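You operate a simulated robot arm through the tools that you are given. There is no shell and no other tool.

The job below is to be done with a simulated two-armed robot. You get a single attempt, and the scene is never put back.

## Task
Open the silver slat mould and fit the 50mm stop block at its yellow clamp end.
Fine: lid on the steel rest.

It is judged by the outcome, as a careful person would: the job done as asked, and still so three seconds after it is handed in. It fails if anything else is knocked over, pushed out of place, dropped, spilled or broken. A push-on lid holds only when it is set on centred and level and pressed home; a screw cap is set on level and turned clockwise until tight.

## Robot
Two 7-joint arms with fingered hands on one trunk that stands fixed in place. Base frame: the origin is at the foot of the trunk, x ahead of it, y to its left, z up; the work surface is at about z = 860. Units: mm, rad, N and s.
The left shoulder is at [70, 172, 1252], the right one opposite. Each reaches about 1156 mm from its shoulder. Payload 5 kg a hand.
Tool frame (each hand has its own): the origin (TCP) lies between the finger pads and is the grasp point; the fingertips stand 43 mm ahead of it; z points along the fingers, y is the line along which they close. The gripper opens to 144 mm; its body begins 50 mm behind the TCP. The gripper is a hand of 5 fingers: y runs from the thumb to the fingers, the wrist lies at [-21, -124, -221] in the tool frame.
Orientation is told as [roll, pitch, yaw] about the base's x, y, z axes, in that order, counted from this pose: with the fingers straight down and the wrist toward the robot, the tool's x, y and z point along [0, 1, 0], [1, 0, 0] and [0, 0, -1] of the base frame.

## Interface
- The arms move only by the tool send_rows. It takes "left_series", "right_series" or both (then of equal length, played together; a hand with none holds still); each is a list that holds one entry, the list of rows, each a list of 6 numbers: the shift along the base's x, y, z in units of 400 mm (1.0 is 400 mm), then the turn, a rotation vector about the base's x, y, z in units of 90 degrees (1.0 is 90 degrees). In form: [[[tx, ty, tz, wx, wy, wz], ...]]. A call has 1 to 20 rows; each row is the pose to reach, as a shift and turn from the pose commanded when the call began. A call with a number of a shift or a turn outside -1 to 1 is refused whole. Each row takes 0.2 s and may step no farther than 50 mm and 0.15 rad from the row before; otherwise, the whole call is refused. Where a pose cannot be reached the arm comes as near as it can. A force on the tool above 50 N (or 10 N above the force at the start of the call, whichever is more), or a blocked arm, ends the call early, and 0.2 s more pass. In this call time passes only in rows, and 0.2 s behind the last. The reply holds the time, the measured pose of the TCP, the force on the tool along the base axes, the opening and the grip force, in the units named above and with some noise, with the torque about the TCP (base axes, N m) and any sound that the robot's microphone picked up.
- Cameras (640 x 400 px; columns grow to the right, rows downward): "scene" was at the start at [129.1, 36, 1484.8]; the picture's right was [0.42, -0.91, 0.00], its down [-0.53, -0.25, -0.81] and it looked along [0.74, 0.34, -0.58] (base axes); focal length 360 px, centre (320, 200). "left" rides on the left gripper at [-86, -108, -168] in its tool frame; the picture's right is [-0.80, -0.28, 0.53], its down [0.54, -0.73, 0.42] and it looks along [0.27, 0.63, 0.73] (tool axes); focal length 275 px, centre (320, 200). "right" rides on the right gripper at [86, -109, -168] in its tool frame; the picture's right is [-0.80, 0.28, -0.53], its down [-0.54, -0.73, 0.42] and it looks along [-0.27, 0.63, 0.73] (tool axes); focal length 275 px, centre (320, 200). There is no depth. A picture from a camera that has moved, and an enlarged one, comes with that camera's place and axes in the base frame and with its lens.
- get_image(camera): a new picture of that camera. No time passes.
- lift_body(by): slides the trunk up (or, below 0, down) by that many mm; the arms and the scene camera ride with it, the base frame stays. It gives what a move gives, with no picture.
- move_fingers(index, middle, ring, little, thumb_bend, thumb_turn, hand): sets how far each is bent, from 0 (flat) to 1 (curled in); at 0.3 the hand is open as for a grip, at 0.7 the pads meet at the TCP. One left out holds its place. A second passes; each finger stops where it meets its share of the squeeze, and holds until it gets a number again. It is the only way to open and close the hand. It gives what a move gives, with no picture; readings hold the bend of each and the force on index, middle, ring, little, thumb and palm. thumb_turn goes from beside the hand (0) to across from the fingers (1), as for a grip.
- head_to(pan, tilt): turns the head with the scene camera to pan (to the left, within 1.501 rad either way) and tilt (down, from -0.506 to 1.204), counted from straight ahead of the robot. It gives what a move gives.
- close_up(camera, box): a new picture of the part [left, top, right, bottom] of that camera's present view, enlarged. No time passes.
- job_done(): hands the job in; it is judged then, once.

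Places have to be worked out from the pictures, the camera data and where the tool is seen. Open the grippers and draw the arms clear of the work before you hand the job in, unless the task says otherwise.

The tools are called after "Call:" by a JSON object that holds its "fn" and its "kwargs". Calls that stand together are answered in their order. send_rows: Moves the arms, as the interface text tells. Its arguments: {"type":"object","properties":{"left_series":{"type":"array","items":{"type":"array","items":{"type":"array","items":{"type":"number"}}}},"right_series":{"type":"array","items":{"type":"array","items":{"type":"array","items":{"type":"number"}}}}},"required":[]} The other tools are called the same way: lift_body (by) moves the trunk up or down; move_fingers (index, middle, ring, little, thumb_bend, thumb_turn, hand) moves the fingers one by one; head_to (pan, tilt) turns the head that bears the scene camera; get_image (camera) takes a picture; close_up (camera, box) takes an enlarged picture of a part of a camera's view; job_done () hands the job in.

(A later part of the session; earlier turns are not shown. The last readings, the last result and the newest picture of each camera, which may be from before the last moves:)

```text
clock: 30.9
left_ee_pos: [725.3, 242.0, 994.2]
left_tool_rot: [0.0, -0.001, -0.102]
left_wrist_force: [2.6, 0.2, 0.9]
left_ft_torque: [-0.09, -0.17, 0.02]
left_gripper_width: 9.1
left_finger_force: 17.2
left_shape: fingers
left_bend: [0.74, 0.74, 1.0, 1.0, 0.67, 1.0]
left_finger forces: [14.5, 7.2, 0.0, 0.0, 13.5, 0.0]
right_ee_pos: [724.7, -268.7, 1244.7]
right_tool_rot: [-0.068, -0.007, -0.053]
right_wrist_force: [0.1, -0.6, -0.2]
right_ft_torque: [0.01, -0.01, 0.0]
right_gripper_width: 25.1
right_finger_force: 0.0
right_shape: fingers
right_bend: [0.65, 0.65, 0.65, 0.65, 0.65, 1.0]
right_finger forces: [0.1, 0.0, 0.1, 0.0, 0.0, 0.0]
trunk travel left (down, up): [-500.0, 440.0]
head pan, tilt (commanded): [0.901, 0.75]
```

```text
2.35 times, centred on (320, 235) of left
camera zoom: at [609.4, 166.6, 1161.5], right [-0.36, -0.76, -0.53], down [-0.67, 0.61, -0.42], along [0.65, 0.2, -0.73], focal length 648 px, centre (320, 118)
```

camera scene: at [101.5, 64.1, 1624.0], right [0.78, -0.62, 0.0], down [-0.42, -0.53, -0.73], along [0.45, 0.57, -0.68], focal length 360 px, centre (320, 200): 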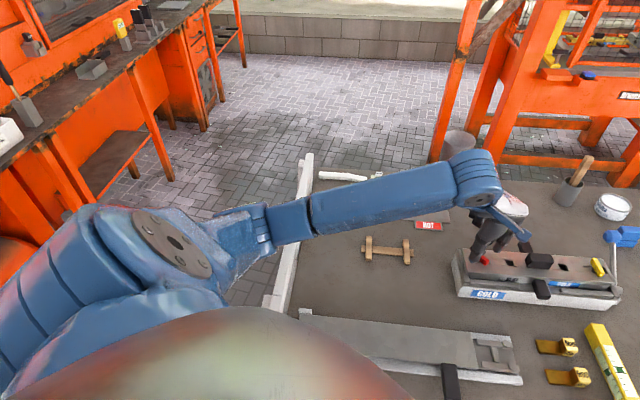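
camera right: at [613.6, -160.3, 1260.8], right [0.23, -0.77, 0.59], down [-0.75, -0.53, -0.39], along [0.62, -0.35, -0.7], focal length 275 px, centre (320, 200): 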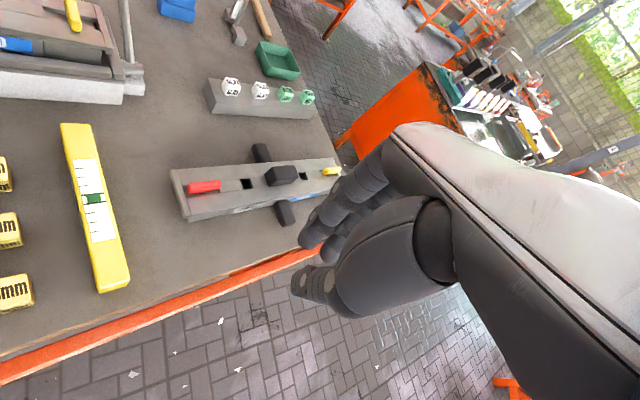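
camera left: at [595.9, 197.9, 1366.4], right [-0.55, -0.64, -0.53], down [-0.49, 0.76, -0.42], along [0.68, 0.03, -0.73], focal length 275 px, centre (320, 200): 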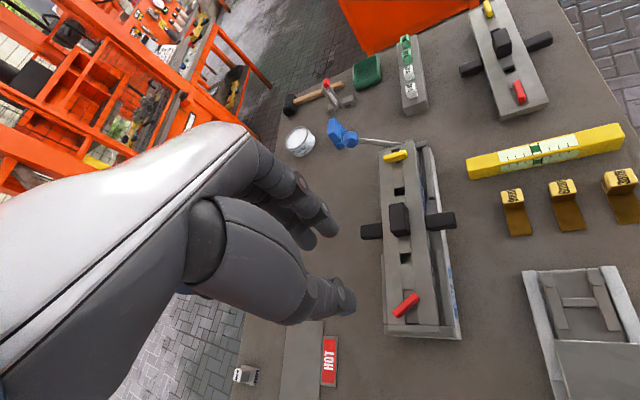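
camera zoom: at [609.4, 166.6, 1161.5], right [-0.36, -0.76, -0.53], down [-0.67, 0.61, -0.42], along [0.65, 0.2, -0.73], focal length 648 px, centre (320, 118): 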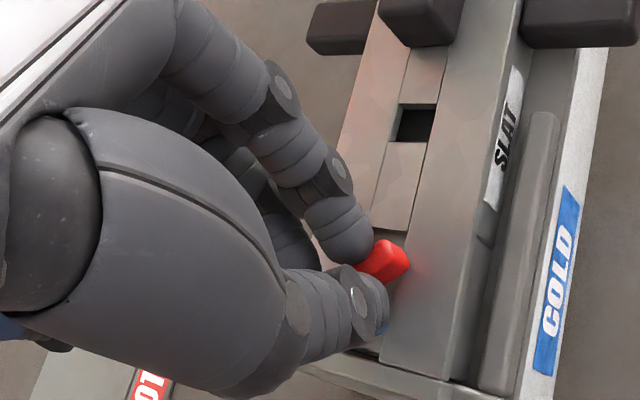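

The bar is pinched again at TCP [725,242]. I turn it another 50° counter-clockwise about its centre.

Call:
{"fn": "send_rows", "kwargs": {"left_series": [[[0, 0, 0, 0, 0, 0.07], [0, 0, 0, 0, 0, 0.14], [0, 0, 0, 0, 0, 0.21], [0, 0, 0, 0, 0, 0.28], [0, 0, 0, 0, 0, 0.35], [0, 0, 0, 0, 0, 0.42], [0, 0, 0, 0, 0, 0.49], [0, 0, 0, 0, 0, 0.56]]]}}

Call:
{"fn": "close_up", "kwargs": {"camera": "left", "box": [220, 150, 420, 320]}}

Call:
{"fn": "get_image", "kwargs": {"camera": "scene"}}

```text
clock: 32.4
left_ee_pos: [712.0, 349.6, 1041.6]
left_tool_rot: [0.104, -0.149, 0.643]
left_wrist_force: [-0.4, 1.4, 3.9]
left_ft_torque: [-0.17, 0.08, -0.04]
left_gripper_width: 0.9
left_finger_force: 0.0
left_shape: fingers
left_bend: [0.75, 0.75, 1.0, 1.0, 0.71, 1.0]
left_finger forces: [0.0, 0.1, 0.0, 0.0, 0.0, 0.0]
right_ee_pos: [673.0, -299.4, 1267.1]
right_tool_rot: [-0.089, -0.032, -0.095]
right_wrist_force: [0.7, 5.1, 0.7]
right_ft_torque: [-0.47, -0.03, -0.06]
right_gripper_width: 25.0
right_finger_force: 0.0
right_shape: fingers
right_bend: [0.65, 0.65, 0.65, 0.65, 0.65, 1.0]
right_finger forces: [0.0, 0.0, 0.1, 0.0, 0.1, 0.1]
trunk travel left (down, up): [-500.0, 440.0]
head pan, tilt (commanded): [0.901, 0.75]
stopped in row 7 (right hand): the arm was blocked; the commanded pose is now the measured one
```

```text
2.35 times, centred on (320, 235) of left
camera zoom: at [669.9, 188.0, 1180.8], right [0.29, -0.7, -0.65], down [-0.88, 0.07, -0.47], along [0.37, 0.71, -0.6], focal length 648 px, centre (320, 118)
```

zoom: 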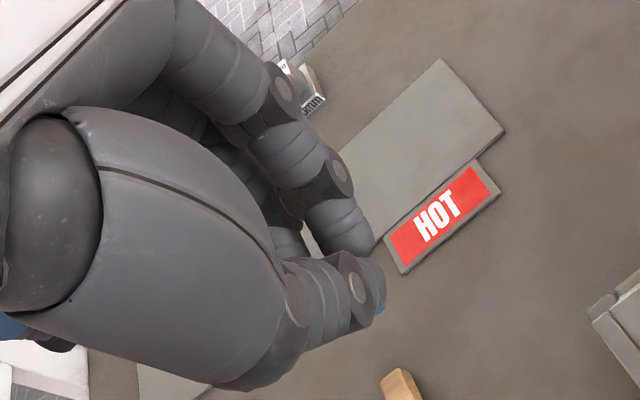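

```text
taken
camera scene: at [72.2, 122.0, 1629.9], right [0.84, -0.54, 0.02], down [-0.36, -0.58, -0.73], along [0.41, 0.61, -0.68], focal length 360 px, centre (320, 200)
```

scene: 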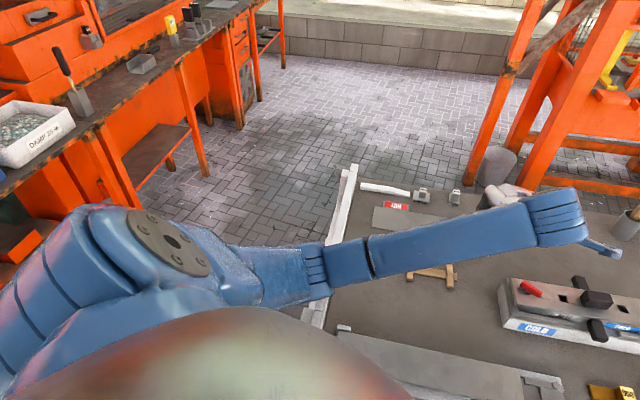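

The hand slipped off: the arm is pressing hard on the white rail with its elbow and the body twisted. I raise the trunk further to free it, then check the scene.

Call:
{"fn": "lift_body", "kwargs": {"by": 120}}

Call:
{"fn": "get_image", "kwargs": {"camera": "scene"}}

Call:
{"fn": "get_image", "kwargs": {"camera": "right"}}

```text
clock: 32.7
left_ee_pos: [757.3, 190.5, 1020.3]
left_tool_rot: [0.125, -0.126, 0.489]
left_wrist_force: [-0.4, 8.6, -0.1]
left_ft_torque: [-0.79, -0.01, -0.19]
left_gripper_width: 1.0
left_finger_force: 0.0
left_shape: fingers
left_bend: [0.75, 0.75, 1.0, 1.0, 0.71, 1.0]
left_finger forces: [0.0, 0.1, 0.0, 0.1, 0.1, 0.1]
right_ee_pos: [625.0, -452.3, 1260.5]
right_tool_rot: [-0.097, -0.019, -0.249]
right_wrist_force: [1.8, 1.3, -3.5]
right_ft_torque: [-0.12, 0.08, -0.03]
right_gripper_width: 24.6
right_finger_force: 0.1
right_shape: fingers
right_bend: [0.65, 0.65, 0.65, 0.65, 0.65, 1.0]
right_finger forces: [0.0, 0.1, 0.0, 0.0, 0.1, 0.1]
trunk travel left (down, up): [-508.0, 432.0]
head pan, tilt (commanded): [0.901, 0.75]
stopped: the arm was blocked; the commanded pose is now the measured one
```

```text
taken
camera scene: at [93.7, 146.9, 1627.3], right [0.85, -0.53, 0.01], down [-0.36, -0.59, -0.72], along [0.39, 0.61, -0.69], focal length 360 px, centre (320, 200)
```

scene: 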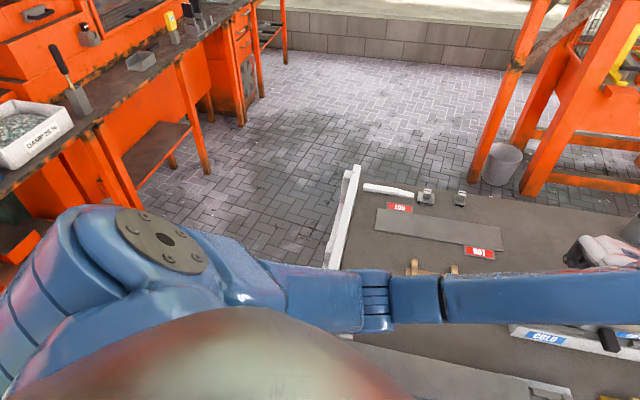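

```text
taken
camera right: at [540.2, -324.9, 1419.0], right [0.08, -0.79, 0.61], down [-0.84, -0.39, -0.38], along [0.54, -0.48, -0.69], focal length 275 px, centre (320, 200)
```

right: 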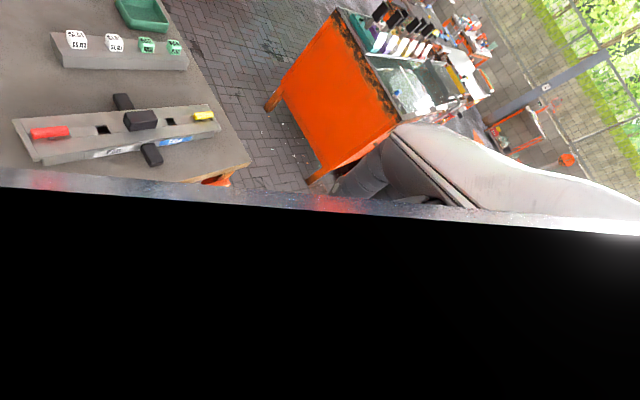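

The body is still swaying. I hold still to let it settle and look with the left camera.

Call:
{"fn": "send_rows", "kwargs": {"left_series": [[[0, 0, 0, 0, 0, 0], [0, 0, 0, 0, 0, 0], [0, 0, 0, 0, 0, 0]]]}}

Call:
{"fn": "get_image", "kwargs": {"camera": "scene"}}

Call:
{"fn": "get_image", "kwargs": {"camera": "left"}}

```text
clock: 33.0
left_ee_pos: [761.9, -13.1, 1030.6]
left_tool_rot: [0.156, -0.143, 0.36]
left_wrist_force: [-2.3, 4.7, 4.3]
left_ft_torque: [-0.47, -0.11, -0.16]
left_gripper_width: 1.1
left_finger_force: 0.1
left_shape: fingers
left_bend: [0.75, 0.75, 1.0, 1.0, 0.71, 1.0]
left_finger forces: [0.0, 0.0, 0.0, 0.0, 0.0, 0.0]
right_ee_pos: [548.8, -642.0, 1246.2]
right_tool_rot: [-0.058, -0.019, -0.394]
right_wrist_force: [-6.8, -5.4, -4.1]
right_ft_torque: [0.48, -0.53, -0.07]
right_gripper_width: 25.1
right_finger_force: 0.0
right_shape: fingers
right_bend: [0.65, 0.65, 0.65, 0.65, 0.65, 1.0]
right_finger forces: [0.1, 0.1, 0.0, 0.0, 0.0, 0.1]
trunk travel left (down, up): [-508.0, 432.0]
head pan, tilt (commanded): [0.901, 0.75]
stopped in row 1 (left hand): the arm was blocked; the commanded pose is now the measured one
```

```text
taken
camera scene: at [100.0, -3.6, 1633.4], right [0.76, -0.65, -0.01], down [-0.43, -0.5, -0.75], along [0.48, 0.58, -0.66], focal length 360 px, centre (320, 200)
```

scene: 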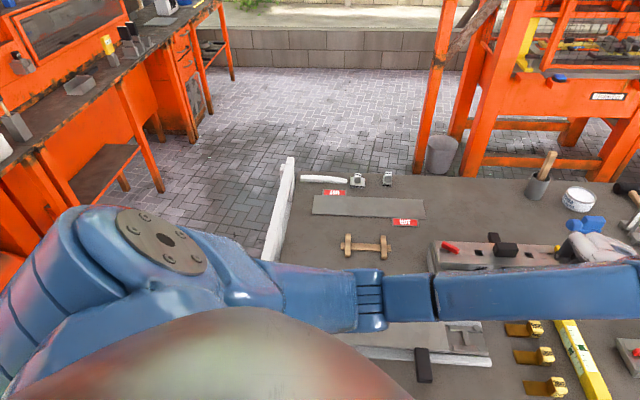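

```text
taken
camera left: at [680.0, -161.9, 1166.0], right [0.07, -0.73, -0.68], down [-0.84, 0.33, -0.43], along [0.54, 0.6, -0.59], focal length 275 px, centre (320, 200)
```

left: 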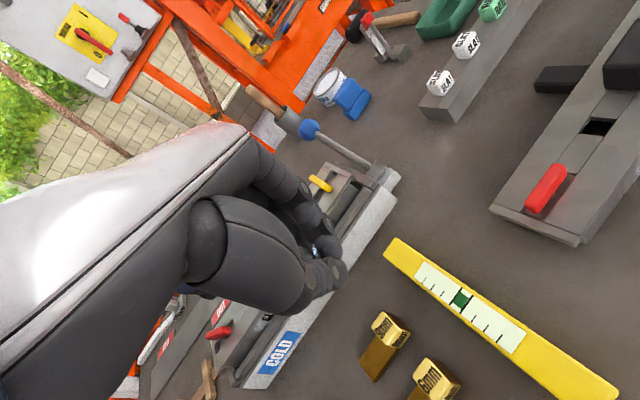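

The body sprang free and is swinging. I let it settle by only moving the head.

Call:
{"fn": "head_to", "kwargs": {"pan": 0.4, "tilt": 0.7}}

Call:
{"fn": "get_image", "kwargs": {"camera": "scene"}}

Call:
{"fn": "head_to", "kwargs": {"pan": 0.45, "tilt": 0.7}}

Call:
{"fn": "get_image", "kwargs": {"camera": "scene"}}

```text
clock: 34.0
left_ee_pos: [761.1, 65.9, 1020.1]
left_tool_rot: [0.141, -0.126, 0.415]
left_wrist_force: [2.6, -2.3, -1.3]
left_ft_torque: [0.14, 0.15, 0.05]
left_gripper_width: 1.0
left_finger_force: 0.0
left_shape: fingers
left_bend: [0.75, 0.75, 1.0, 1.0, 0.71, 1.0]
left_finger forces: [0.0, 0.0, 0.0, 0.0, 0.0, 0.0]
right_ee_pos: [591.6, -569.3, 1250.4]
right_tool_rot: [-0.079, -0.01, -0.327]
right_wrist_force: [3.1, -0.9, -0.9]
right_ft_torque: [0.08, 0.31, 0.03]
right_gripper_width: 24.9
right_finger_force: 0.0
right_shape: fingers
right_bend: [0.65, 0.65, 0.65, 0.65, 0.65, 1.0]
right_finger forces: [0.0, 0.0, 0.0, 0.0, 0.0, 0.0]
trunk travel left (down, up): [-508.0, 432.0]
head pan, tilt (commanded): [0.4, 0.7]
```

```text
taken
camera scene: at [127.7, 10.4, 1635.4], right [0.39, -0.92, -0.01], down [-0.6, -0.24, -0.77], along [0.7, 0.3, -0.64], focal length 360 px, centre (320, 200)
```

scene: 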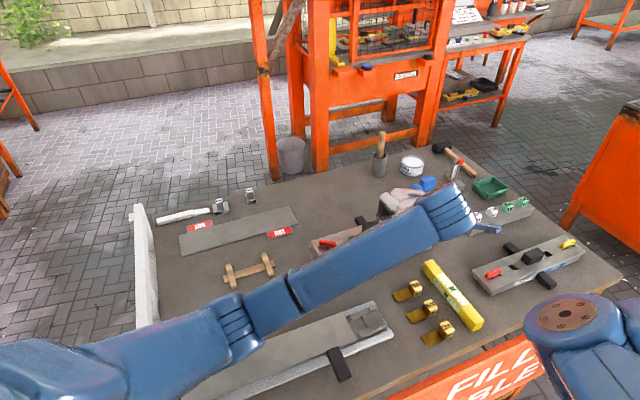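

```text
clock: 34.6
left_ee_pos: [762.2, 80.1, 1019.7]
left_tool_rot: [0.137, -0.124, 0.419]
left_wrist_force: [0.6, 0.1, -1.0]
left_ft_torque: [0.04, 0.01, -0.01]
left_gripper_width: 1.0
left_finger_force: 0.1
left_shape: fingers
left_bend: [0.75, 0.75, 1.0, 1.0, 0.71, 1.0]
left_finger forces: [0.0, 0.1, 0.1, 0.0, 0.0, 0.0]
right_ee_pos: [592.3, -555.3, 1255.6]
right_tool_rot: [-0.087, -0.016, -0.324]
right_wrist_force: [0.9, -1.0, -0.9]
right_ft_torque: [0.04, 0.04, -0.03]
right_gripper_width: 24.8
right_finger_force: 0.0
right_shape: fingers
right_bend: [0.65, 0.65, 0.65, 0.65, 0.65, 1.0]
right_finger forces: [0.0, 0.0, 0.0, 0.0, 0.0, 0.1]
trunk travel left (down, up): [-508.0, 432.0]
head pan, tilt (commanded): [0.45, 0.7]
```

```text
taken
camera scene: at [129.8, 29.3, 1635.6], right [0.43, -0.9, 0.0], down [-0.58, -0.28, -0.76], along [0.69, 0.33, -0.64], focal length 360 px, centre (320, 200)
```

scene: 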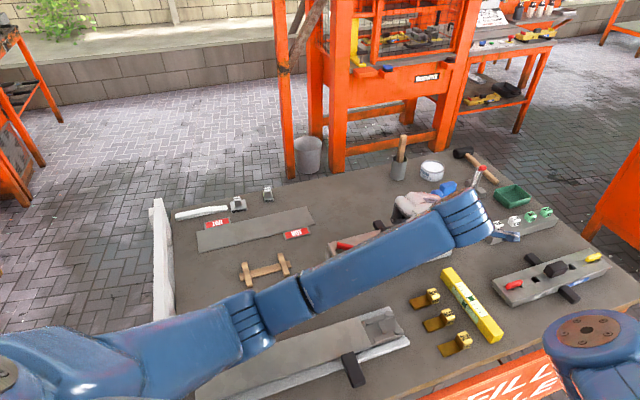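

It has settled and the parts look in place. The white rail's top is about 1050 mm high near [250,390], which is what the left elbow struck, so I raise the trunk to about +300 in total before working on.

Call:
{"fn": "lift_body", "kwargs": {"by": 140}}

Call:
{"fn": "get_image", "kwargs": {"camera": "scene"}}

Call:
{"fn": "get_image", "kwargs": {"camera": "left"}}

```text
clock: 36.3
left_ee_pos: [759.3, 83.6, 1161.7]
left_tool_rot: [0.132, -0.125, 0.42]
left_wrist_force: [0.1, -0.2, -0.5]
left_ft_torque: [0.03, 0.0, 0.02]
left_gripper_width: 0.9
left_finger_force: 0.1
left_shape: fingers
left_bend: [0.75, 0.75, 1.0, 1.0, 0.71, 1.0]
left_finger forces: [0.0, 0.0, 0.0, 0.0, 0.1, 0.0]
right_ee_pos: [589.5, -550.7, 1399.4]
right_tool_rot: [-0.088, -0.019, -0.324]
right_wrist_force: [0.1, -0.4, 0.1]
right_ft_torque: [0.02, -0.01, -0.01]
right_gripper_width: 24.8
right_finger_force: 0.1
right_shape: fingers
right_bend: [0.65, 0.65, 0.65, 0.65, 0.65, 1.0]
right_finger forces: [0.0, 0.0, 0.0, 0.0, 0.0, 0.1]
trunk travel left (down, up): [-648.0, 292.0]
head pan, tilt (commanded): [0.45, 0.7]
```

```text
taken
camera scene: at [126.3, 35.2, 1775.8], right [0.44, -0.9, 0.0], down [-0.58, -0.28, -0.76], along [0.69, 0.33, -0.64], focal length 360 px, centre (320, 200)
```

scene: 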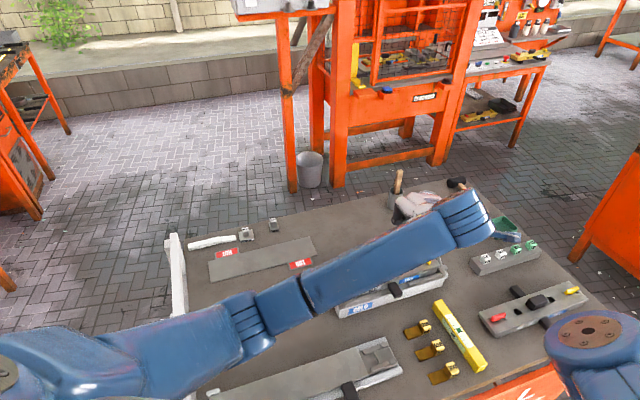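

```text
taken
camera left: at [688.7, -66.9, 1301.4], right [0.11, -0.74, -0.67], down [-0.86, 0.27, -0.43], along [0.5, 0.62, -0.61], focal length 275 px, centre (320, 200)
```

left: 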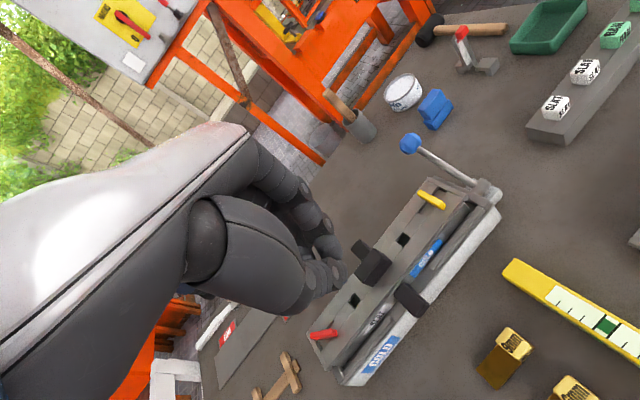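

The body is upright again and the left hand is high above the mould. I level the hand and bring it back over the red bar for a look.

Call:
{"fn": "send_rows", "kwargs": {"left_series": [[[-0.02, 0.1, 0, -0.055, 0.0192, 0], [-0.04, 0.2, 0, -0.1092, 0.0384, 0], [-0.06, 0.3, 0, -0.1092, 0.0384, 0], [-0.085, 0.395, -0.02, -0.1092, 0.0384, 0]]]}}

Call:
{"fn": "get_image", "kwargs": {"camera": "left"}}

Call:
{"fn": "get_image", "kwargs": {"camera": "scene"}}

```text
clock: 37.3
left_ee_pos: [725.8, 243.3, 1153.6]
left_tool_rot: [0.0, 0.003, 0.428]
left_wrist_force: [0.1, 1.2, 0.8]
left_ft_torque: [-0.03, 0.0, 0.0]
left_gripper_width: 0.9
left_finger_force: 0.0
left_shape: fingers
left_bend: [0.75, 0.75, 1.0, 1.0, 0.71, 1.0]
left_finger forces: [0.0, 0.1, 0.0, 0.0, 0.1, 0.1]
right_ee_pos: [588.9, -548.6, 1400.1]
right_tool_rot: [-0.089, -0.021, -0.327]
right_wrist_force: [-0.3, 0.0, 0.4]
right_ft_torque: [-0.01, -0.07, -0.03]
right_gripper_width: 24.9
right_finger_force: 0.1
right_shape: fingers
right_bend: [0.65, 0.65, 0.65, 0.65, 0.65, 1.0]
right_finger forces: [0.0, 0.0, 0.0, 0.0, 0.1, 0.0]
trunk travel left (down, up): [-648.0, 292.0]
head pan, tilt (commanded): [0.45, 0.7]
```

```text
taken
camera left: at [663.6, 120.8, 1321.7], right [0.07, -0.84, -0.53], down [-0.89, 0.19, -0.42], along [0.46, 0.5, -0.73], focal length 275 px, centre (320, 200)
```

left: 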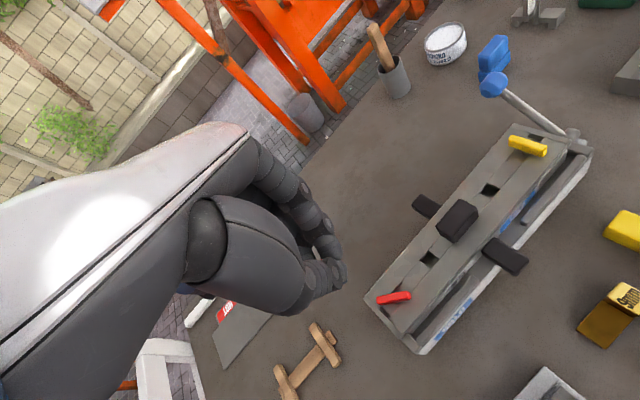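

```text
taken
camera scene: at [125.1, 37.9, 1776.0], right [0.44, -0.9, 0.0], down [-0.58, -0.28, -0.76], along [0.69, 0.33, -0.64], focal length 360 px, centre (320, 200)
```

scene: 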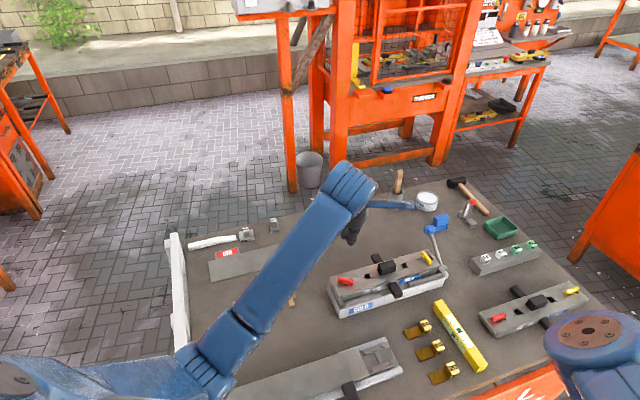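

Call:
{"fn": "close_up", "kwargs": {"camera": "left", "box": [355, 260, 455, 350]}}

Call:
{"fn": "close_up", "kwargs": {"camera": "scene", "box": [310, 220, 460, 330]}}

Call:
{"fn": "close_up", "kwargs": {"camera": "left", "box": [350, 100, 610, 360]}}

```text
4.44 times, centred on (405, 305) of left
camera zoom: at [663.6, 120.8, 1321.7], right [0.07, -0.84, -0.53], down [-0.89, 0.19, -0.42], along [0.46, 0.5, -0.73], focal length 1224 px, centre (-58, -267)
```

zoom: 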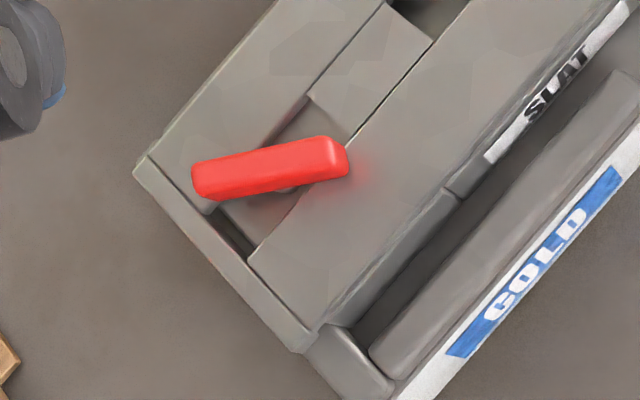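

```text
3.64 times, centred on (385, 275) of scene
camera zoom: at [125.1, 37.9, 1776.0], right [0.44, -0.9, 0.0], down [-0.58, -0.28, -0.76], along [0.69, 0.33, -0.64], focal length 1309 px, centre (84, -73)
```

zoom: 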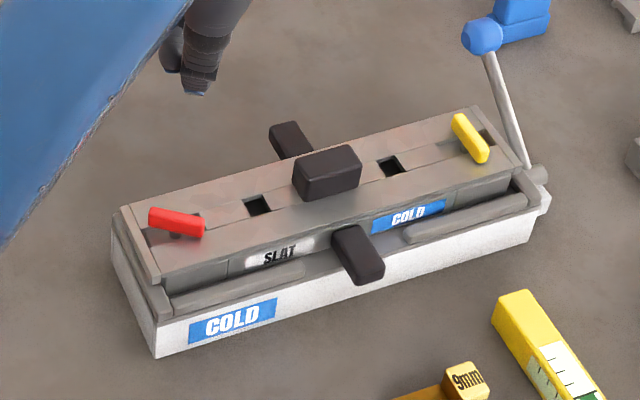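

```text
1.54 times, centred on (480, 230) of left
camera zoom: at [663.6, 120.8, 1321.7], right [0.07, -0.84, -0.53], down [-0.89, 0.19, -0.42], along [0.46, 0.5, -0.73], focal length 424 px, centre (74, 154)
```

zoom: 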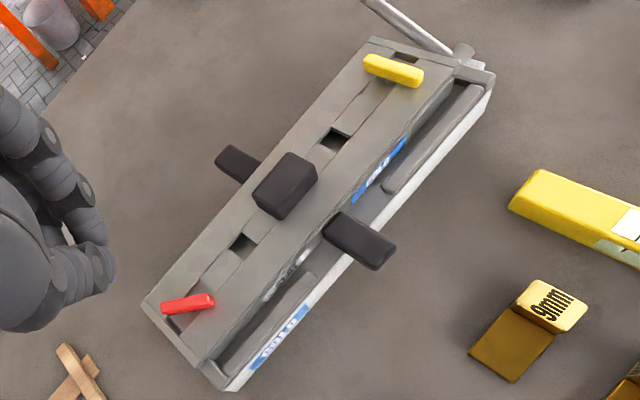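

The mould is in place; the red bar now stands at about 98°, leaving some 36° to go. I reopen the pinch, and bring the left hand down square to it (yaw ≈ 8°), checking for any lean.

Call:
{"fn": "move_fingers", "kwargs": {"hand": "left", "index": 0.58, "middle": 0.58, "thumb_bend": 0.58}}

Call:
{"fn": "send_rows", "kwargs": {"left_series": [[[0, 0, -0.08, 0, 0, -0.06], [0, 0, -0.16, 0, 0, -0.12], [0, 0, -0.24, 0, 0, -0.183], [-0.002, 0, -0.32, 0, 0, -0.183], [-0.002, 0, -0.36, 0, 0, -0.183]]]}}

Call:
{"fn": "get_image", "kwargs": {"camera": "scene"}}

Call:
{"fn": "close_up", "kwargs": {"camera": "left", "box": [220, 150, 420, 320]}}

```text
clock: 38.3
left_ee_pos: [726.8, 242.1, 1154.1]
left_tool_rot: [0.0, 0.001, 0.429]
left_wrist_force: [0.0, 0.2, 0.1]
left_ft_torque: [-0.01, -0.01, 0.04]
left_gripper_width: 52.4
left_finger_force: 0.0
left_shape: fingers
left_bend: [0.57, 0.57, 1.0, 1.0, 0.57, 1.0]
left_finger forces: [0.1, 0.1, 0.0, 0.1, 0.0, 0.0]
right_ee_pos: [589.8, -550.4, 1399.4]
right_tool_rot: [-0.088, -0.019, -0.326]
right_wrist_force: [-0.7, 0.0, 0.2]
right_ft_torque: [0.02, 0.03, -0.01]
right_gripper_width: 24.9
right_finger_force: 0.2
right_shape: fingers
right_bend: [0.65, 0.65, 0.65, 0.65, 0.65, 1.0]
right_finger forces: [0.1, 0.0, 0.0, 0.1, 0.0, 0.0]
trunk travel left (down, up): [-648.0, 292.0]
head pan, tilt (commanded): [0.45, 0.7]
```

```text
clock: 39.5
left_ee_pos: [727.0, 241.4, 1010.6]
left_tool_rot: [0.0, 0.002, 0.141]
left_wrist_force: [0.1, 0.0, -0.1]
left_ft_torque: [0.02, 0.01, 0.03]
left_gripper_width: 52.7
left_finger_force: 0.0
left_shape: fingers
left_bend: [0.57, 0.57, 1.0, 1.0, 0.57, 1.0]
left_finger forces: [0.1, 0.0, 0.1, 0.1, 0.0, 0.0]
right_ee_pos: [588.9, -550.8, 1398.9]
right_tool_rot: [-0.087, -0.02, -0.326]
right_wrist_force: [-0.5, 0.1, 0.0]
right_ft_torque: [0.02, 0.01, 0.0]
right_gripper_width: 25.0
right_finger_force: 0.0
right_shape: fingers
right_bend: [0.65, 0.65, 0.65, 0.65, 0.65, 1.0]
right_finger forces: [0.0, 0.1, 0.0, 0.0, 0.1, 0.0]
trunk travel left (down, up): [-648.0, 292.0]
head pan, tilt (commanded): [0.45, 0.7]
```

```text
taken
camera scene: at [126.5, 35.3, 1775.9], right [0.44, -0.9, 0.0], down [-0.58, -0.28, -0.76], along [0.69, 0.33, -0.64], focal length 360 px, centre (320, 200)
```

scene: 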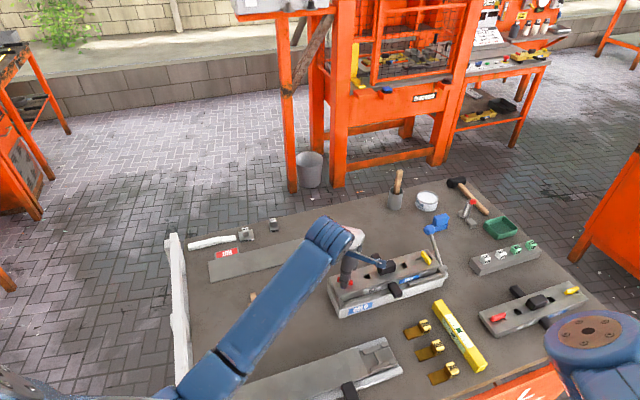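

```text
2.35 times, centred on (320, 235) of left
camera zoom: at [632.9, 140.8, 1177.7], right [-0.17, -0.83, -0.53], down [-0.8, 0.44, -0.42], along [0.58, 0.35, -0.73], focal length 648 px, centre (320, 118)
```

zoom: 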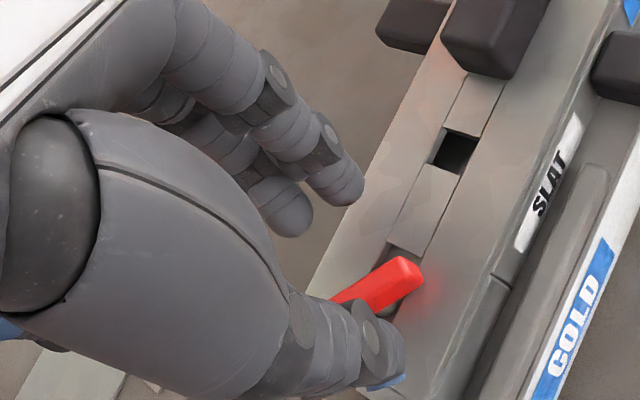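

No lean this time. I lower the last 17 mm and pinch the bar.

Call:
{"fn": "send_rows", "kwargs": {"left_series": [[[-0.001, 0.002, -0.015, 0, 0, 0], [-0.002, 0.003, -0.03, 0, 0, 0], [-0.002, 0.003, -0.0425, 0, 0, 0]]]}}

Call:
{"fn": "move_fingers", "kwargs": {"hand": "left", "index": 0.76, "middle": 0.76, "thumb_bend": 0.76}}

Call:
{"fn": "send_rows", "kwargs": {"left_series": [[[0, 0, 0, 0, 0, 0.04], [0, 0, 0, 0, 0, 0.08], [0, 0, 0, 0, 0, 0.12]]]}}

Call:
{"fn": "close_up", "kwargs": {"camera": "left", "box": [220, 150, 420, 320]}}

Call:
{"fn": "get_image", "kwargs": {"camera": "scene"}}

```text
clock: 40.3
left_ee_pos: [725.4, 243.0, 993.6]
left_tool_rot: [0.002, 0.0, 0.142]
left_wrist_force: [0.1, 0.6, 0.3]
left_ft_torque: [-0.02, -0.02, -0.02]
left_gripper_width: 52.5
left_finger_force: 0.0
left_shape: fingers
left_bend: [0.57, 0.57, 1.0, 1.0, 0.57, 1.0]
left_finger forces: [0.0, 0.1, 0.0, 0.0, 0.0, 0.0]
right_ee_pos: [589.7, -550.0, 1399.4]
right_tool_rot: [-0.089, -0.019, -0.325]
right_wrist_force: [-0.4, -0.7, -0.1]
right_ft_torque: [0.0, 0.01, 0.04]
right_gripper_width: 24.9
right_finger_force: 0.0
right_shape: fingers
right_bend: [0.65, 0.65, 0.65, 0.65, 0.65, 1.0]
right_finger forces: [0.0, 0.1, 0.0, 0.0, 0.0, 0.0]
trunk travel left (down, up): [-648.0, 292.0]
head pan, tilt (commanded): [0.45, 0.7]
```

```text
clock: 41.3
left_ee_pos: [724.0, 243.0, 992.3]
left_tool_rot: [0.002, 0.005, 0.14]
left_wrist_force: [0.4, -0.4, 0.9]
left_ft_torque: [0.02, -0.02, 0.03]
left_gripper_width: 12.4
left_finger_force: 17.4
left_shape: fingers
left_bend: [0.72, 0.74, 1.0, 1.0, 0.68, 1.0]
left_finger forces: [7.6, 9.2, 0.1, 0.1, 17.9, 0.0]
right_ee_pos: [589.3, -550.3, 1398.7]
right_tool_rot: [-0.089, -0.018, -0.324]
right_wrist_force: [-0.2, -0.9, -0.9]
right_ft_torque: [0.02, 0.0, -0.01]
right_gripper_width: 24.8
right_finger_force: 0.1
right_shape: fingers
right_bend: [0.65, 0.65, 0.65, 0.65, 0.65, 1.0]
right_finger forces: [0.0, 0.0, 0.0, 0.0, 0.1, 0.0]
trunk travel left (down, up): [-648.0, 292.0]
head pan, tilt (commanded): [0.45, 0.7]
```

```text
clock: 42.1
left_ee_pos: [724.8, 241.8, 992.8]
left_tool_rot: [0.001, 0.0, 0.33]
left_wrist_force: [0.8, -0.2, -0.6]
left_ft_torque: [-0.04, -0.09, 0.0]
left_gripper_width: 8.7
left_finger_force: 19.7
left_shape: fingers
left_bend: [0.75, 0.74, 1.0, 1.0, 0.68, 1.0]
left_finger forces: [13.6, 8.2, 0.0, 0.0, 17.9, 0.0]
right_ee_pos: [589.7, -550.7, 1398.6]
right_tool_rot: [-0.089, -0.021, -0.325]
right_wrist_force: [-1.1, 0.3, -0.1]
right_ft_torque: [0.01, 0.0, 0.02]
right_gripper_width: 25.1
right_finger_force: 0.2
right_shape: fingers
right_bend: [0.65, 0.65, 0.65, 0.65, 0.65, 1.0]
right_finger forces: [0.0, 0.0, 0.0, 0.0, 0.0, 0.1]
trunk travel left (down, up): [-648.0, 292.0]
head pan, tilt (commanded): [0.45, 0.7]
```

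```text
2.35 times, centred on (320, 235) of left
camera zoom: at [650.9, 125.2, 1160.9], right [-0.01, -0.85, -0.53], down [-0.86, 0.28, -0.42], along [0.5, 0.46, -0.73], focal length 648 px, centre (320, 118)
```

zoom: 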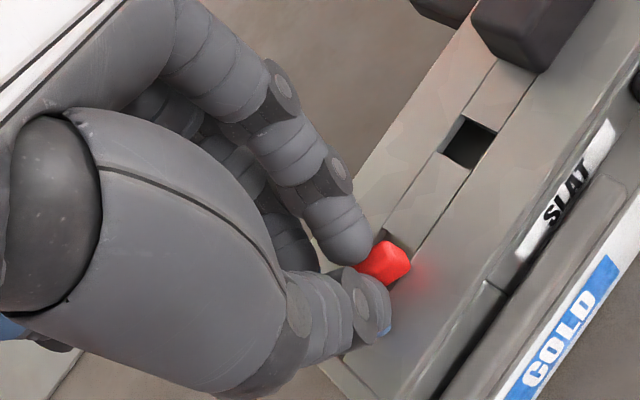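

```text
taken
camera scene: at [126.8, 35.5, 1775.9], right [0.44, -0.9, 0.0], down [-0.58, -0.28, -0.76], along [0.69, 0.33, -0.64], focal length 360 px, centre (320, 200)
```

scene: 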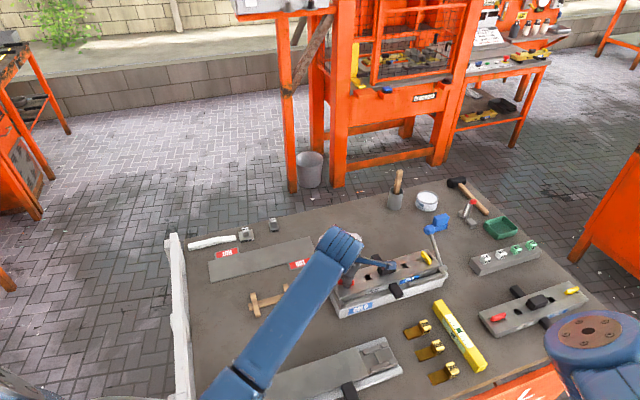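

Clean turning with almost no side force. I continue the remaining ≈27°.

Call:
{"fn": "send_rows", "kwargs": {"left_series": [[[0, 0, 0, 0, 0, 0.05], [0, 0, 0, 0, 0, 0.1], [0, 0, 0, 0, 0, 0.15], [0, 0, 0, 0, 0, 0.2], [0, 0, 0, 0, 0, 0.25], [0, 0, 0, 0, 0, 0.295]]]}}

Call:
{"fn": "close_up", "kwargs": {"camera": "left", "box": [220, 150, 420, 320]}}

Call:
{"fn": "get_image", "kwargs": {"camera": "scene"}}

```text
clock: 43.5
left_ee_pos: [723.1, 242.6, 992.5]
left_tool_rot: [-0.001, 0.001, 0.794]
left_wrist_force: [-2.0, 1.1, 0.4]
left_ft_torque: [0.12, 0.09, -0.14]
left_gripper_width: 8.5
left_finger_force: 20.3
left_shape: fingers
left_bend: [0.75, 0.75, 1.0, 1.0, 0.68, 1.0]
left_finger forces: [9.0, 11.5, 0.0, 0.1, 19.4, 0.0]
right_ee_pos: [589.6, -550.0, 1397.7]
right_tool_rot: [-0.088, -0.02, -0.324]
right_wrist_force: [0.3, 0.1, 0.2]
right_ft_torque: [0.01, -0.03, -0.02]
right_gripper_width: 24.8
right_finger_force: 0.0
right_shape: fingers
right_bend: [0.65, 0.65, 0.65, 0.65, 0.65, 1.0]
right_finger forces: [0.1, 0.0, 0.0, 0.0, 0.0, 0.0]
trunk travel left (down, up): [-648.0, 292.0]
head pan, tilt (commanded): [0.45, 0.7]
```

```text
2.35 times, centred on (320, 235) of left
camera zoom: at [710.3, 104.6, 1160.6], right [0.37, -0.76, -0.53], down [-0.9, -0.14, -0.42], along [0.25, 0.63, -0.73], focal length 648 px, centre (320, 118)
```

zoom: 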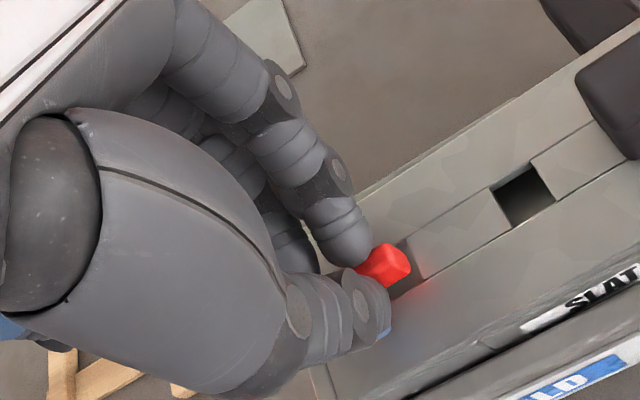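

```text
taken
camera scene: at [126.0, 35.2, 1776.0], right [0.44, -0.9, 0.0], down [-0.58, -0.28, -0.76], along [0.69, 0.33, -0.64], focal length 360 px, centre (320, 200)
```

scene: 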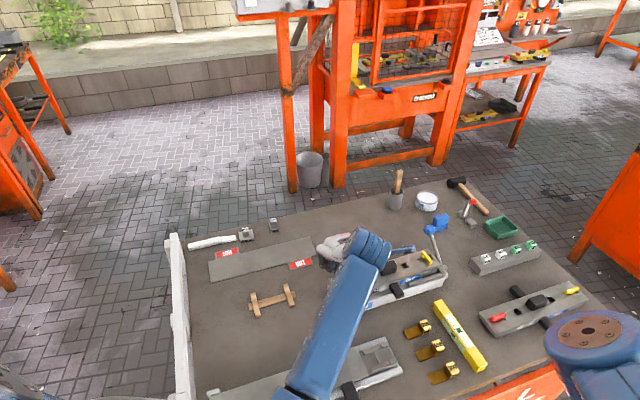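

The red bar now looks in line with the slot. I release it, rise, and check from above.

Call:
{"fn": "move_fingers", "kwargs": {"hand": "left", "index": 0.58, "middle": 0.58, "thumb_bend": 0.58}}

Call:
{"fn": "send_rows", "kwargs": {"left_series": [[[0, 0, 0.05, 0, 0, 0], [0, 0, 0.15, 0, 0, 0], [0, 0, 0.25, 0, 0, 0], [0, 0, 0.3, 0, 0, 0]]]}}

Call:
{"fn": "get_image", "kwargs": {"camera": "left"}}

Call:
{"fn": "close_up", "kwargs": {"camera": "scene", "box": [310, 220, 460, 330]}}

```text
clock: 44.5
left_ee_pos: [723.8, 242.7, 993.1]
left_tool_rot: [0.003, 0.002, 0.793]
left_wrist_force: [0.6, -0.4, 0.2]
left_ft_torque: [0.03, 0.01, 0.0]
left_gripper_width: 52.4
left_finger_force: 0.1
left_shape: fingers
left_bend: [0.57, 0.57, 1.0, 1.0, 0.57, 1.0]
left_finger forces: [0.0, 0.1, 0.0, 0.0, 0.0, 0.0]
right_ee_pos: [589.5, -550.0, 1400.1]
right_tool_rot: [-0.089, -0.02, -0.327]
right_wrist_force: [0.0, 0.7, 0.0]
right_ft_torque: [-0.01, 0.0, 0.02]
right_gripper_width: 24.9
right_finger_force: 0.0
right_shape: fingers
right_bend: [0.65, 0.65, 0.65, 0.65, 0.65, 1.0]
right_finger forces: [0.1, 0.0, 0.0, 0.0, 0.0, 0.0]
trunk travel left (down, up): [-648.0, 292.0]
head pan, tilt (commanded): [0.45, 0.7]
```

```text
clock: 45.7
left_ee_pos: [717.6, 320.6, 1112.3]
left_tool_rot: [0.087, -0.08, 0.827]
left_wrist_force: [0.3, -0.7, -0.1]
left_ft_torque: [0.01, 0.01, 0.0]
left_gripper_width: 52.7
left_finger_force: 0.1
left_shape: fingers
left_bend: [0.57, 0.57, 1.0, 1.0, 0.57, 1.0]
left_finger forces: [0.0, 0.0, 0.1, 0.0, 0.0, 0.0]
right_ee_pos: [590.4, -552.2, 1397.9]
right_tool_rot: [-0.087, -0.018, -0.324]
right_wrist_force: [-0.6, -1.0, 0.2]
right_ft_torque: [-0.02, -0.02, -0.03]
right_gripper_width: 24.9
right_finger_force: 0.1
right_shape: fingers
right_bend: [0.65, 0.65, 0.65, 0.65, 0.65, 1.0]
right_finger forces: [0.0, 0.1, 0.0, 0.0, 0.1, 0.0]
trunk travel left (down, up): [-648.0, 292.0]
head pan, tilt (commanded): [0.45, 0.7]
stopped in row 4 (left hand): the arm was blocked; the commanded pose is now the measured one
```

```text
taken
camera left: at [710.6, 162.6, 1262.1], right [0.39, -0.68, -0.62], down [-0.89, -0.12, -0.43], along [0.22, 0.72, -0.65], focal length 275 px, centre (320, 200)
```

left: 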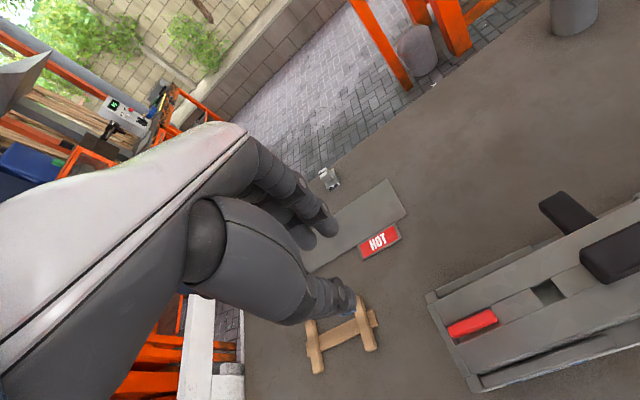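

```text
3.64 times, centred on (385, 275) of scene
camera zoom: at [125.9, 35.5, 1776.0], right [0.44, -0.9, 0.0], down [-0.58, -0.28, -0.76], along [0.69, 0.33, -0.64], focal length 1309 px, centre (84, -73)
```

zoom: 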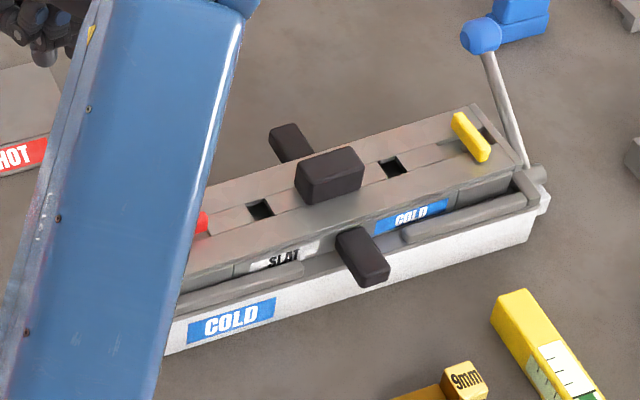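

The red bar lies in line with the slot. The arm stopped at a joint limit while rising (no lean), so I look closely at the bar, then return the hand to a comfortable yaw.

Call:
{"fn": "close_up", "kwargs": {"camera": "left", "box": [410, 260, 570, 390]}}

Call:
{"fn": "send_rows", "kwargs": {"left_series": [[[0, 0.0, 0.02, -0.03, 0.03, -0.06], [0, 0, 0.04, -0.06, 0.06, -0.12], [0, 0, 0.06, -0.07, 0.07, -0.19], [0, 0, 0.08, -0.07, 0.07, -0.26]]]}}

Call:
{"fn": "get_image", "kwargs": {"camera": "scene"}}

```text
3.08 times, centred on (490, 325) of left
camera zoom: at [710.6, 162.6, 1262.1], right [0.39, -0.68, -0.62], down [-0.89, -0.12, -0.43], along [0.22, 0.72, -0.65], focal length 847 px, centre (-203, -185)
```

zoom: 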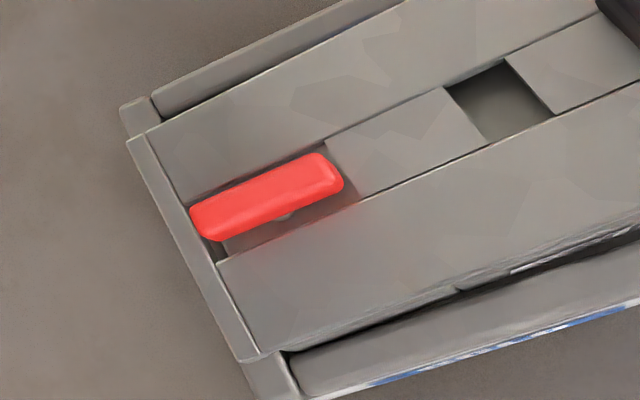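

```text
clock: 46.7
left_ee_pos: [717.9, 319.5, 1144.3]
left_tool_rot: [0.059, 0.076, 0.415]
left_wrist_force: [0.9, -0.9, 0.3]
left_ft_torque: [0.05, -0.01, 0.01]
left_gripper_width: 52.6
left_finger_force: 0.1
left_shape: fingers
left_bend: [0.57, 0.57, 1.0, 1.0, 0.57, 1.0]
left_finger forces: [0.0, 0.0, 0.0, 0.1, 0.0, 0.1]
right_ee_pos: [587.4, -549.8, 1398.6]
right_tool_rot: [-0.089, -0.019, -0.325]
right_wrist_force: [0.4, -0.6, 0.5]
right_ft_torque: [-0.02, -0.01, 0.02]
right_gripper_width: 25.0
right_finger_force: 0.1
right_shape: fingers
right_bend: [0.65, 0.65, 0.65, 0.65, 0.65, 1.0]
right_finger forces: [0.0, 0.1, 0.0, 0.0, 0.1, 0.0]
trunk travel left (down, up): [-648.0, 292.0]
head pan, tilt (commanded): [0.45, 0.7]
```

```text
taken
camera scene: at [125.8, 36.1, 1775.9], right [0.44, -0.9, 0.0], down [-0.58, -0.28, -0.76], along [0.69, 0.33, -0.64], focal length 360 px, centre (320, 200)
```

scene: 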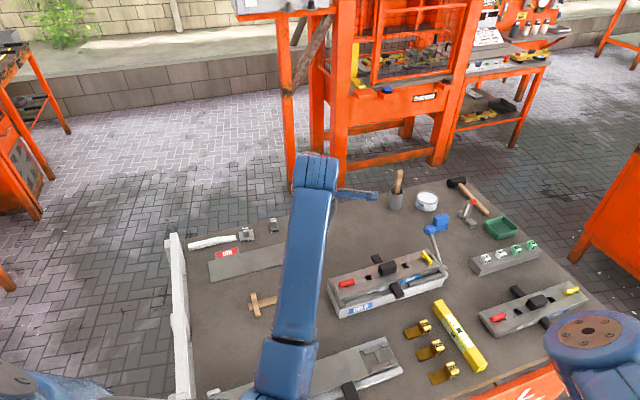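

The red clamp is within about 3° of the slot direction, which is open enough. Next the yellow clamp with the right arm; first I park the left hand higher and out of the way, levelling it.

Call:
{"fn": "send_rows", "kwargs": {"left_series": [[[-0.05, 0.05, 0.06, -0.003, -0.012, -0.053], [-0.11, 0.1, 0.12, -0.006, -0.024, -0.106], [-0.17, 0.15, 0.18, -0.009, -0.036, -0.159], [-0.23, 0.2, 0.23, -0.012, -0.048, -0.212], [-0.295, 0.25, 0.265, -0.013, -0.06, -0.264]]], "right_series": [[[0.02, 0.1, -0.05, 0.01, 0.0, 0.02], [0.04, 0.2, -0.1, 0.03, 0.0, 0.05], [0.06, 0.3, -0.15, 0.05, 0.01, 0.1], [0.1, 0.39, -0.2, 0.06, 0.01, 0.15], [0.16, 0.48, -0.25, 0.06, 0.01, 0.2]]]}}

Call:
{"fn": "get_image", "kwargs": {"camera": "scene"}}

```text
clock: 48.1
left_ee_pos: [599.6, 419.9, 1248.1]
left_tool_rot: [0.021, -0.012, 0.001]
left_wrist_force: [0.1, -0.9, 0.5]
left_ft_torque: [-0.01, 0.0, 0.01]
left_gripper_width: 52.5
left_finger_force: 0.0
left_shape: fingers
left_bend: [0.57, 0.57, 1.0, 1.0, 0.57, 1.0]
left_finger forces: [0.1, 0.1, 0.0, 0.1, 0.0, 0.0]
right_ee_pos: [651.5, -408.7, 1322.1]
right_tool_rot: [-0.058, -0.021, -0.075]
right_wrist_force: [0.8, -0.3, -0.3]
right_ft_torque: [-0.02, 0.0, -0.01]
right_gripper_width: 24.8
right_finger_force: 0.0
right_shape: fingers
right_bend: [0.65, 0.65, 0.65, 0.65, 0.65, 1.0]
right_finger forces: [0.1, 0.0, 0.1, 0.1, 0.0, 0.1]
trunk travel left (down, up): [-648.0, 292.0]
head pan, tilt (commanded): [0.45, 0.7]
stopped in row 5 (right hand): the arm was blocked; the commanded pose is now the measured one
```

```text
taken
camera scene: at [126.5, 35.5, 1775.9], right [0.44, -0.9, 0.0], down [-0.58, -0.28, -0.76], along [0.69, 0.33, -0.64], focal length 360 px, centre (320, 200)
```

scene: 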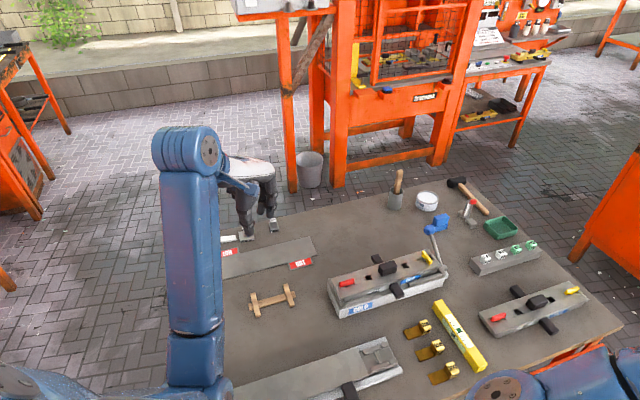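

The right arm is blocked in its folding; I turn the head right to see its posture.

Call:
{"fn": "head_to", "kwargs": {"pan": -0.5, "tilt": 0.8}}

Call:
{"fn": "get_image", "kwargs": {"camera": "scene"}}

Call:
{"fn": "get_image", "kwargs": {"camera": "right"}}

```text
clock: 49.3
left_ee_pos: [599.5, 419.6, 1248.8]
left_tool_rot: [0.02, -0.012, -0.001]
left_wrist_force: [0.0, 0.4, -0.6]
left_ft_torque: [0.01, -0.01, 0.0]
left_gripper_width: 52.8
left_finger_force: 0.1
left_shape: fingers
left_bend: [0.57, 0.57, 1.0, 1.0, 0.57, 1.0]
left_finger forces: [0.0, 0.1, 0.1, 0.0, 0.1, 0.0]
right_ee_pos: [651.5, -408.8, 1321.7]
right_tool_rot: [-0.055, -0.019, -0.076]
right_wrist_force: [-0.5, -1.0, -0.1]
right_ft_torque: [0.01, -0.02, 0.01]
right_gripper_width: 24.8
right_finger_force: 0.1
right_shape: fingers
right_bend: [0.65, 0.65, 0.65, 0.65, 0.65, 1.0]
right_finger forces: [0.1, 0.0, 0.0, 0.0, 0.0, 0.1]
trunk travel left (down, up): [-648.0, 292.0]
head pan, tilt (commanded): [-0.499, 0.799]
```

```text
taken
camera scene: at [120.7, -39.8, 1767.7], right [-0.48, -0.88, 0.0], down [-0.63, 0.34, -0.7], along [0.61, -0.33, -0.72], focal length 360 px, centre (320, 200)
```

scene: 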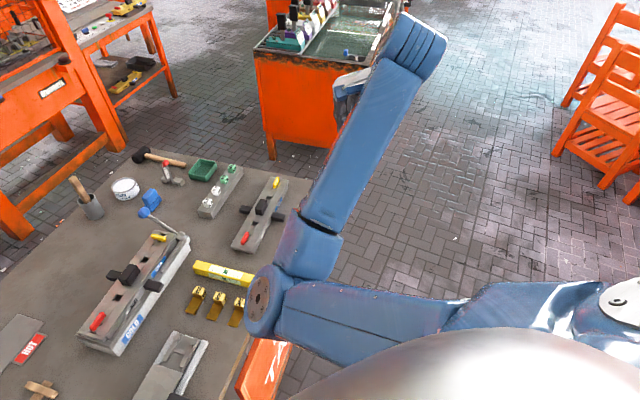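

```text
taken
camera right: at [546.3, -303.8, 1483.5], right [0.21, -0.78, 0.58], down [-0.76, -0.51, -0.41], along [0.62, -0.35, -0.7], focal length 275 px, centre (320, 200)
```

right: 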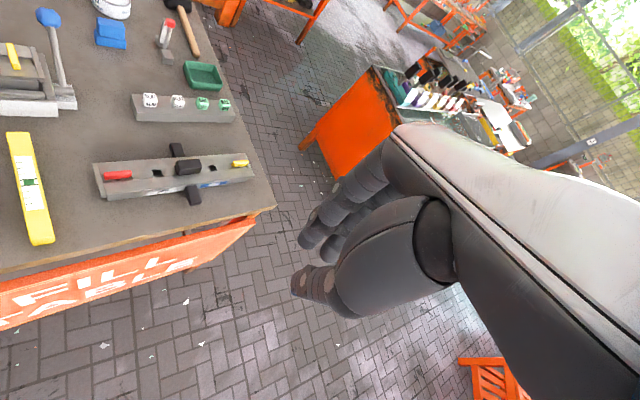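

The right arm's elbow is folded inward; heading forward should free it. I move the right hand forward and inward in a level path, in small steps.

Call:
{"fn": "send_rows", "kwargs": {"right_series": [[[0.08, 0.03, 0, 0.01, 0.0, 0.01], [0.16, 0.08, 0, 0.02, 0.005, 0.02], [0.24, 0.14, 0, 0.03, 0.01, 0.03], [0.3, 0.22, 0, 0.037, 0.012, 0.04], [0.36, 0.31, 0, 0.037, 0.012, 0.048]]]}}

Call:
{"fn": "get_image", "kwargs": {"camera": "scene"}}

```text
clock: 50.5
left_ee_pos: [601.4, 421.5, 1248.4]
left_tool_rot: [0.02, -0.01, -0.001]
left_wrist_force: [0.1, -0.6, 0.7]
left_ft_torque: [-0.06, 0.0, -0.01]
left_gripper_width: 52.8
left_finger_force: 0.1
left_shape: fingers
left_bend: [0.57, 0.57, 1.0, 1.0, 0.57, 1.0]
left_finger forces: [0.0, 0.1, 0.1, 0.0, 0.0, 0.0]
right_ee_pos: [796.4, -280.8, 1318.8]
right_tool_rot: [0.005, 0.002, 0.001]
right_wrist_force: [0.1, 0.8, 0.0]
right_ft_torque: [-0.02, 0.0, -0.01]
right_gripper_width: 25.0
right_finger_force: 0.0
right_shape: fingers
right_bend: [0.65, 0.65, 0.65, 0.65, 0.65, 1.0]
right_finger forces: [0.0, 0.1, 0.0, 0.0, 0.1, 0.0]
trunk travel left (down, up): [-648.0, 292.0]
head pan, tilt (commanded): [-0.499, 0.799]
```

```text
taken
camera scene: at [121.6, -38.0, 1767.6], right [-0.48, -0.88, 0.0], down [-0.63, 0.34, -0.7], along [0.61, -0.33, -0.72], focal length 360 px, centre (320, 200)
```

scene: 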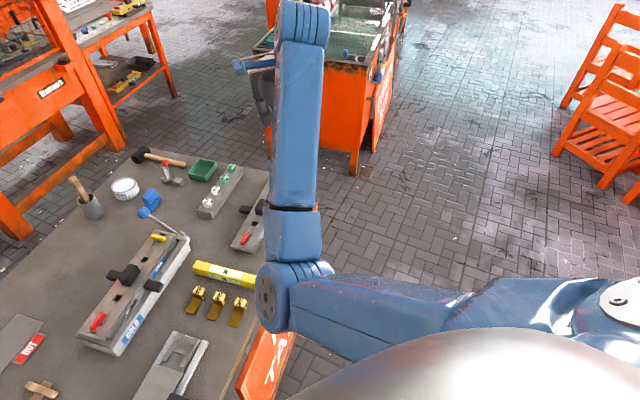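

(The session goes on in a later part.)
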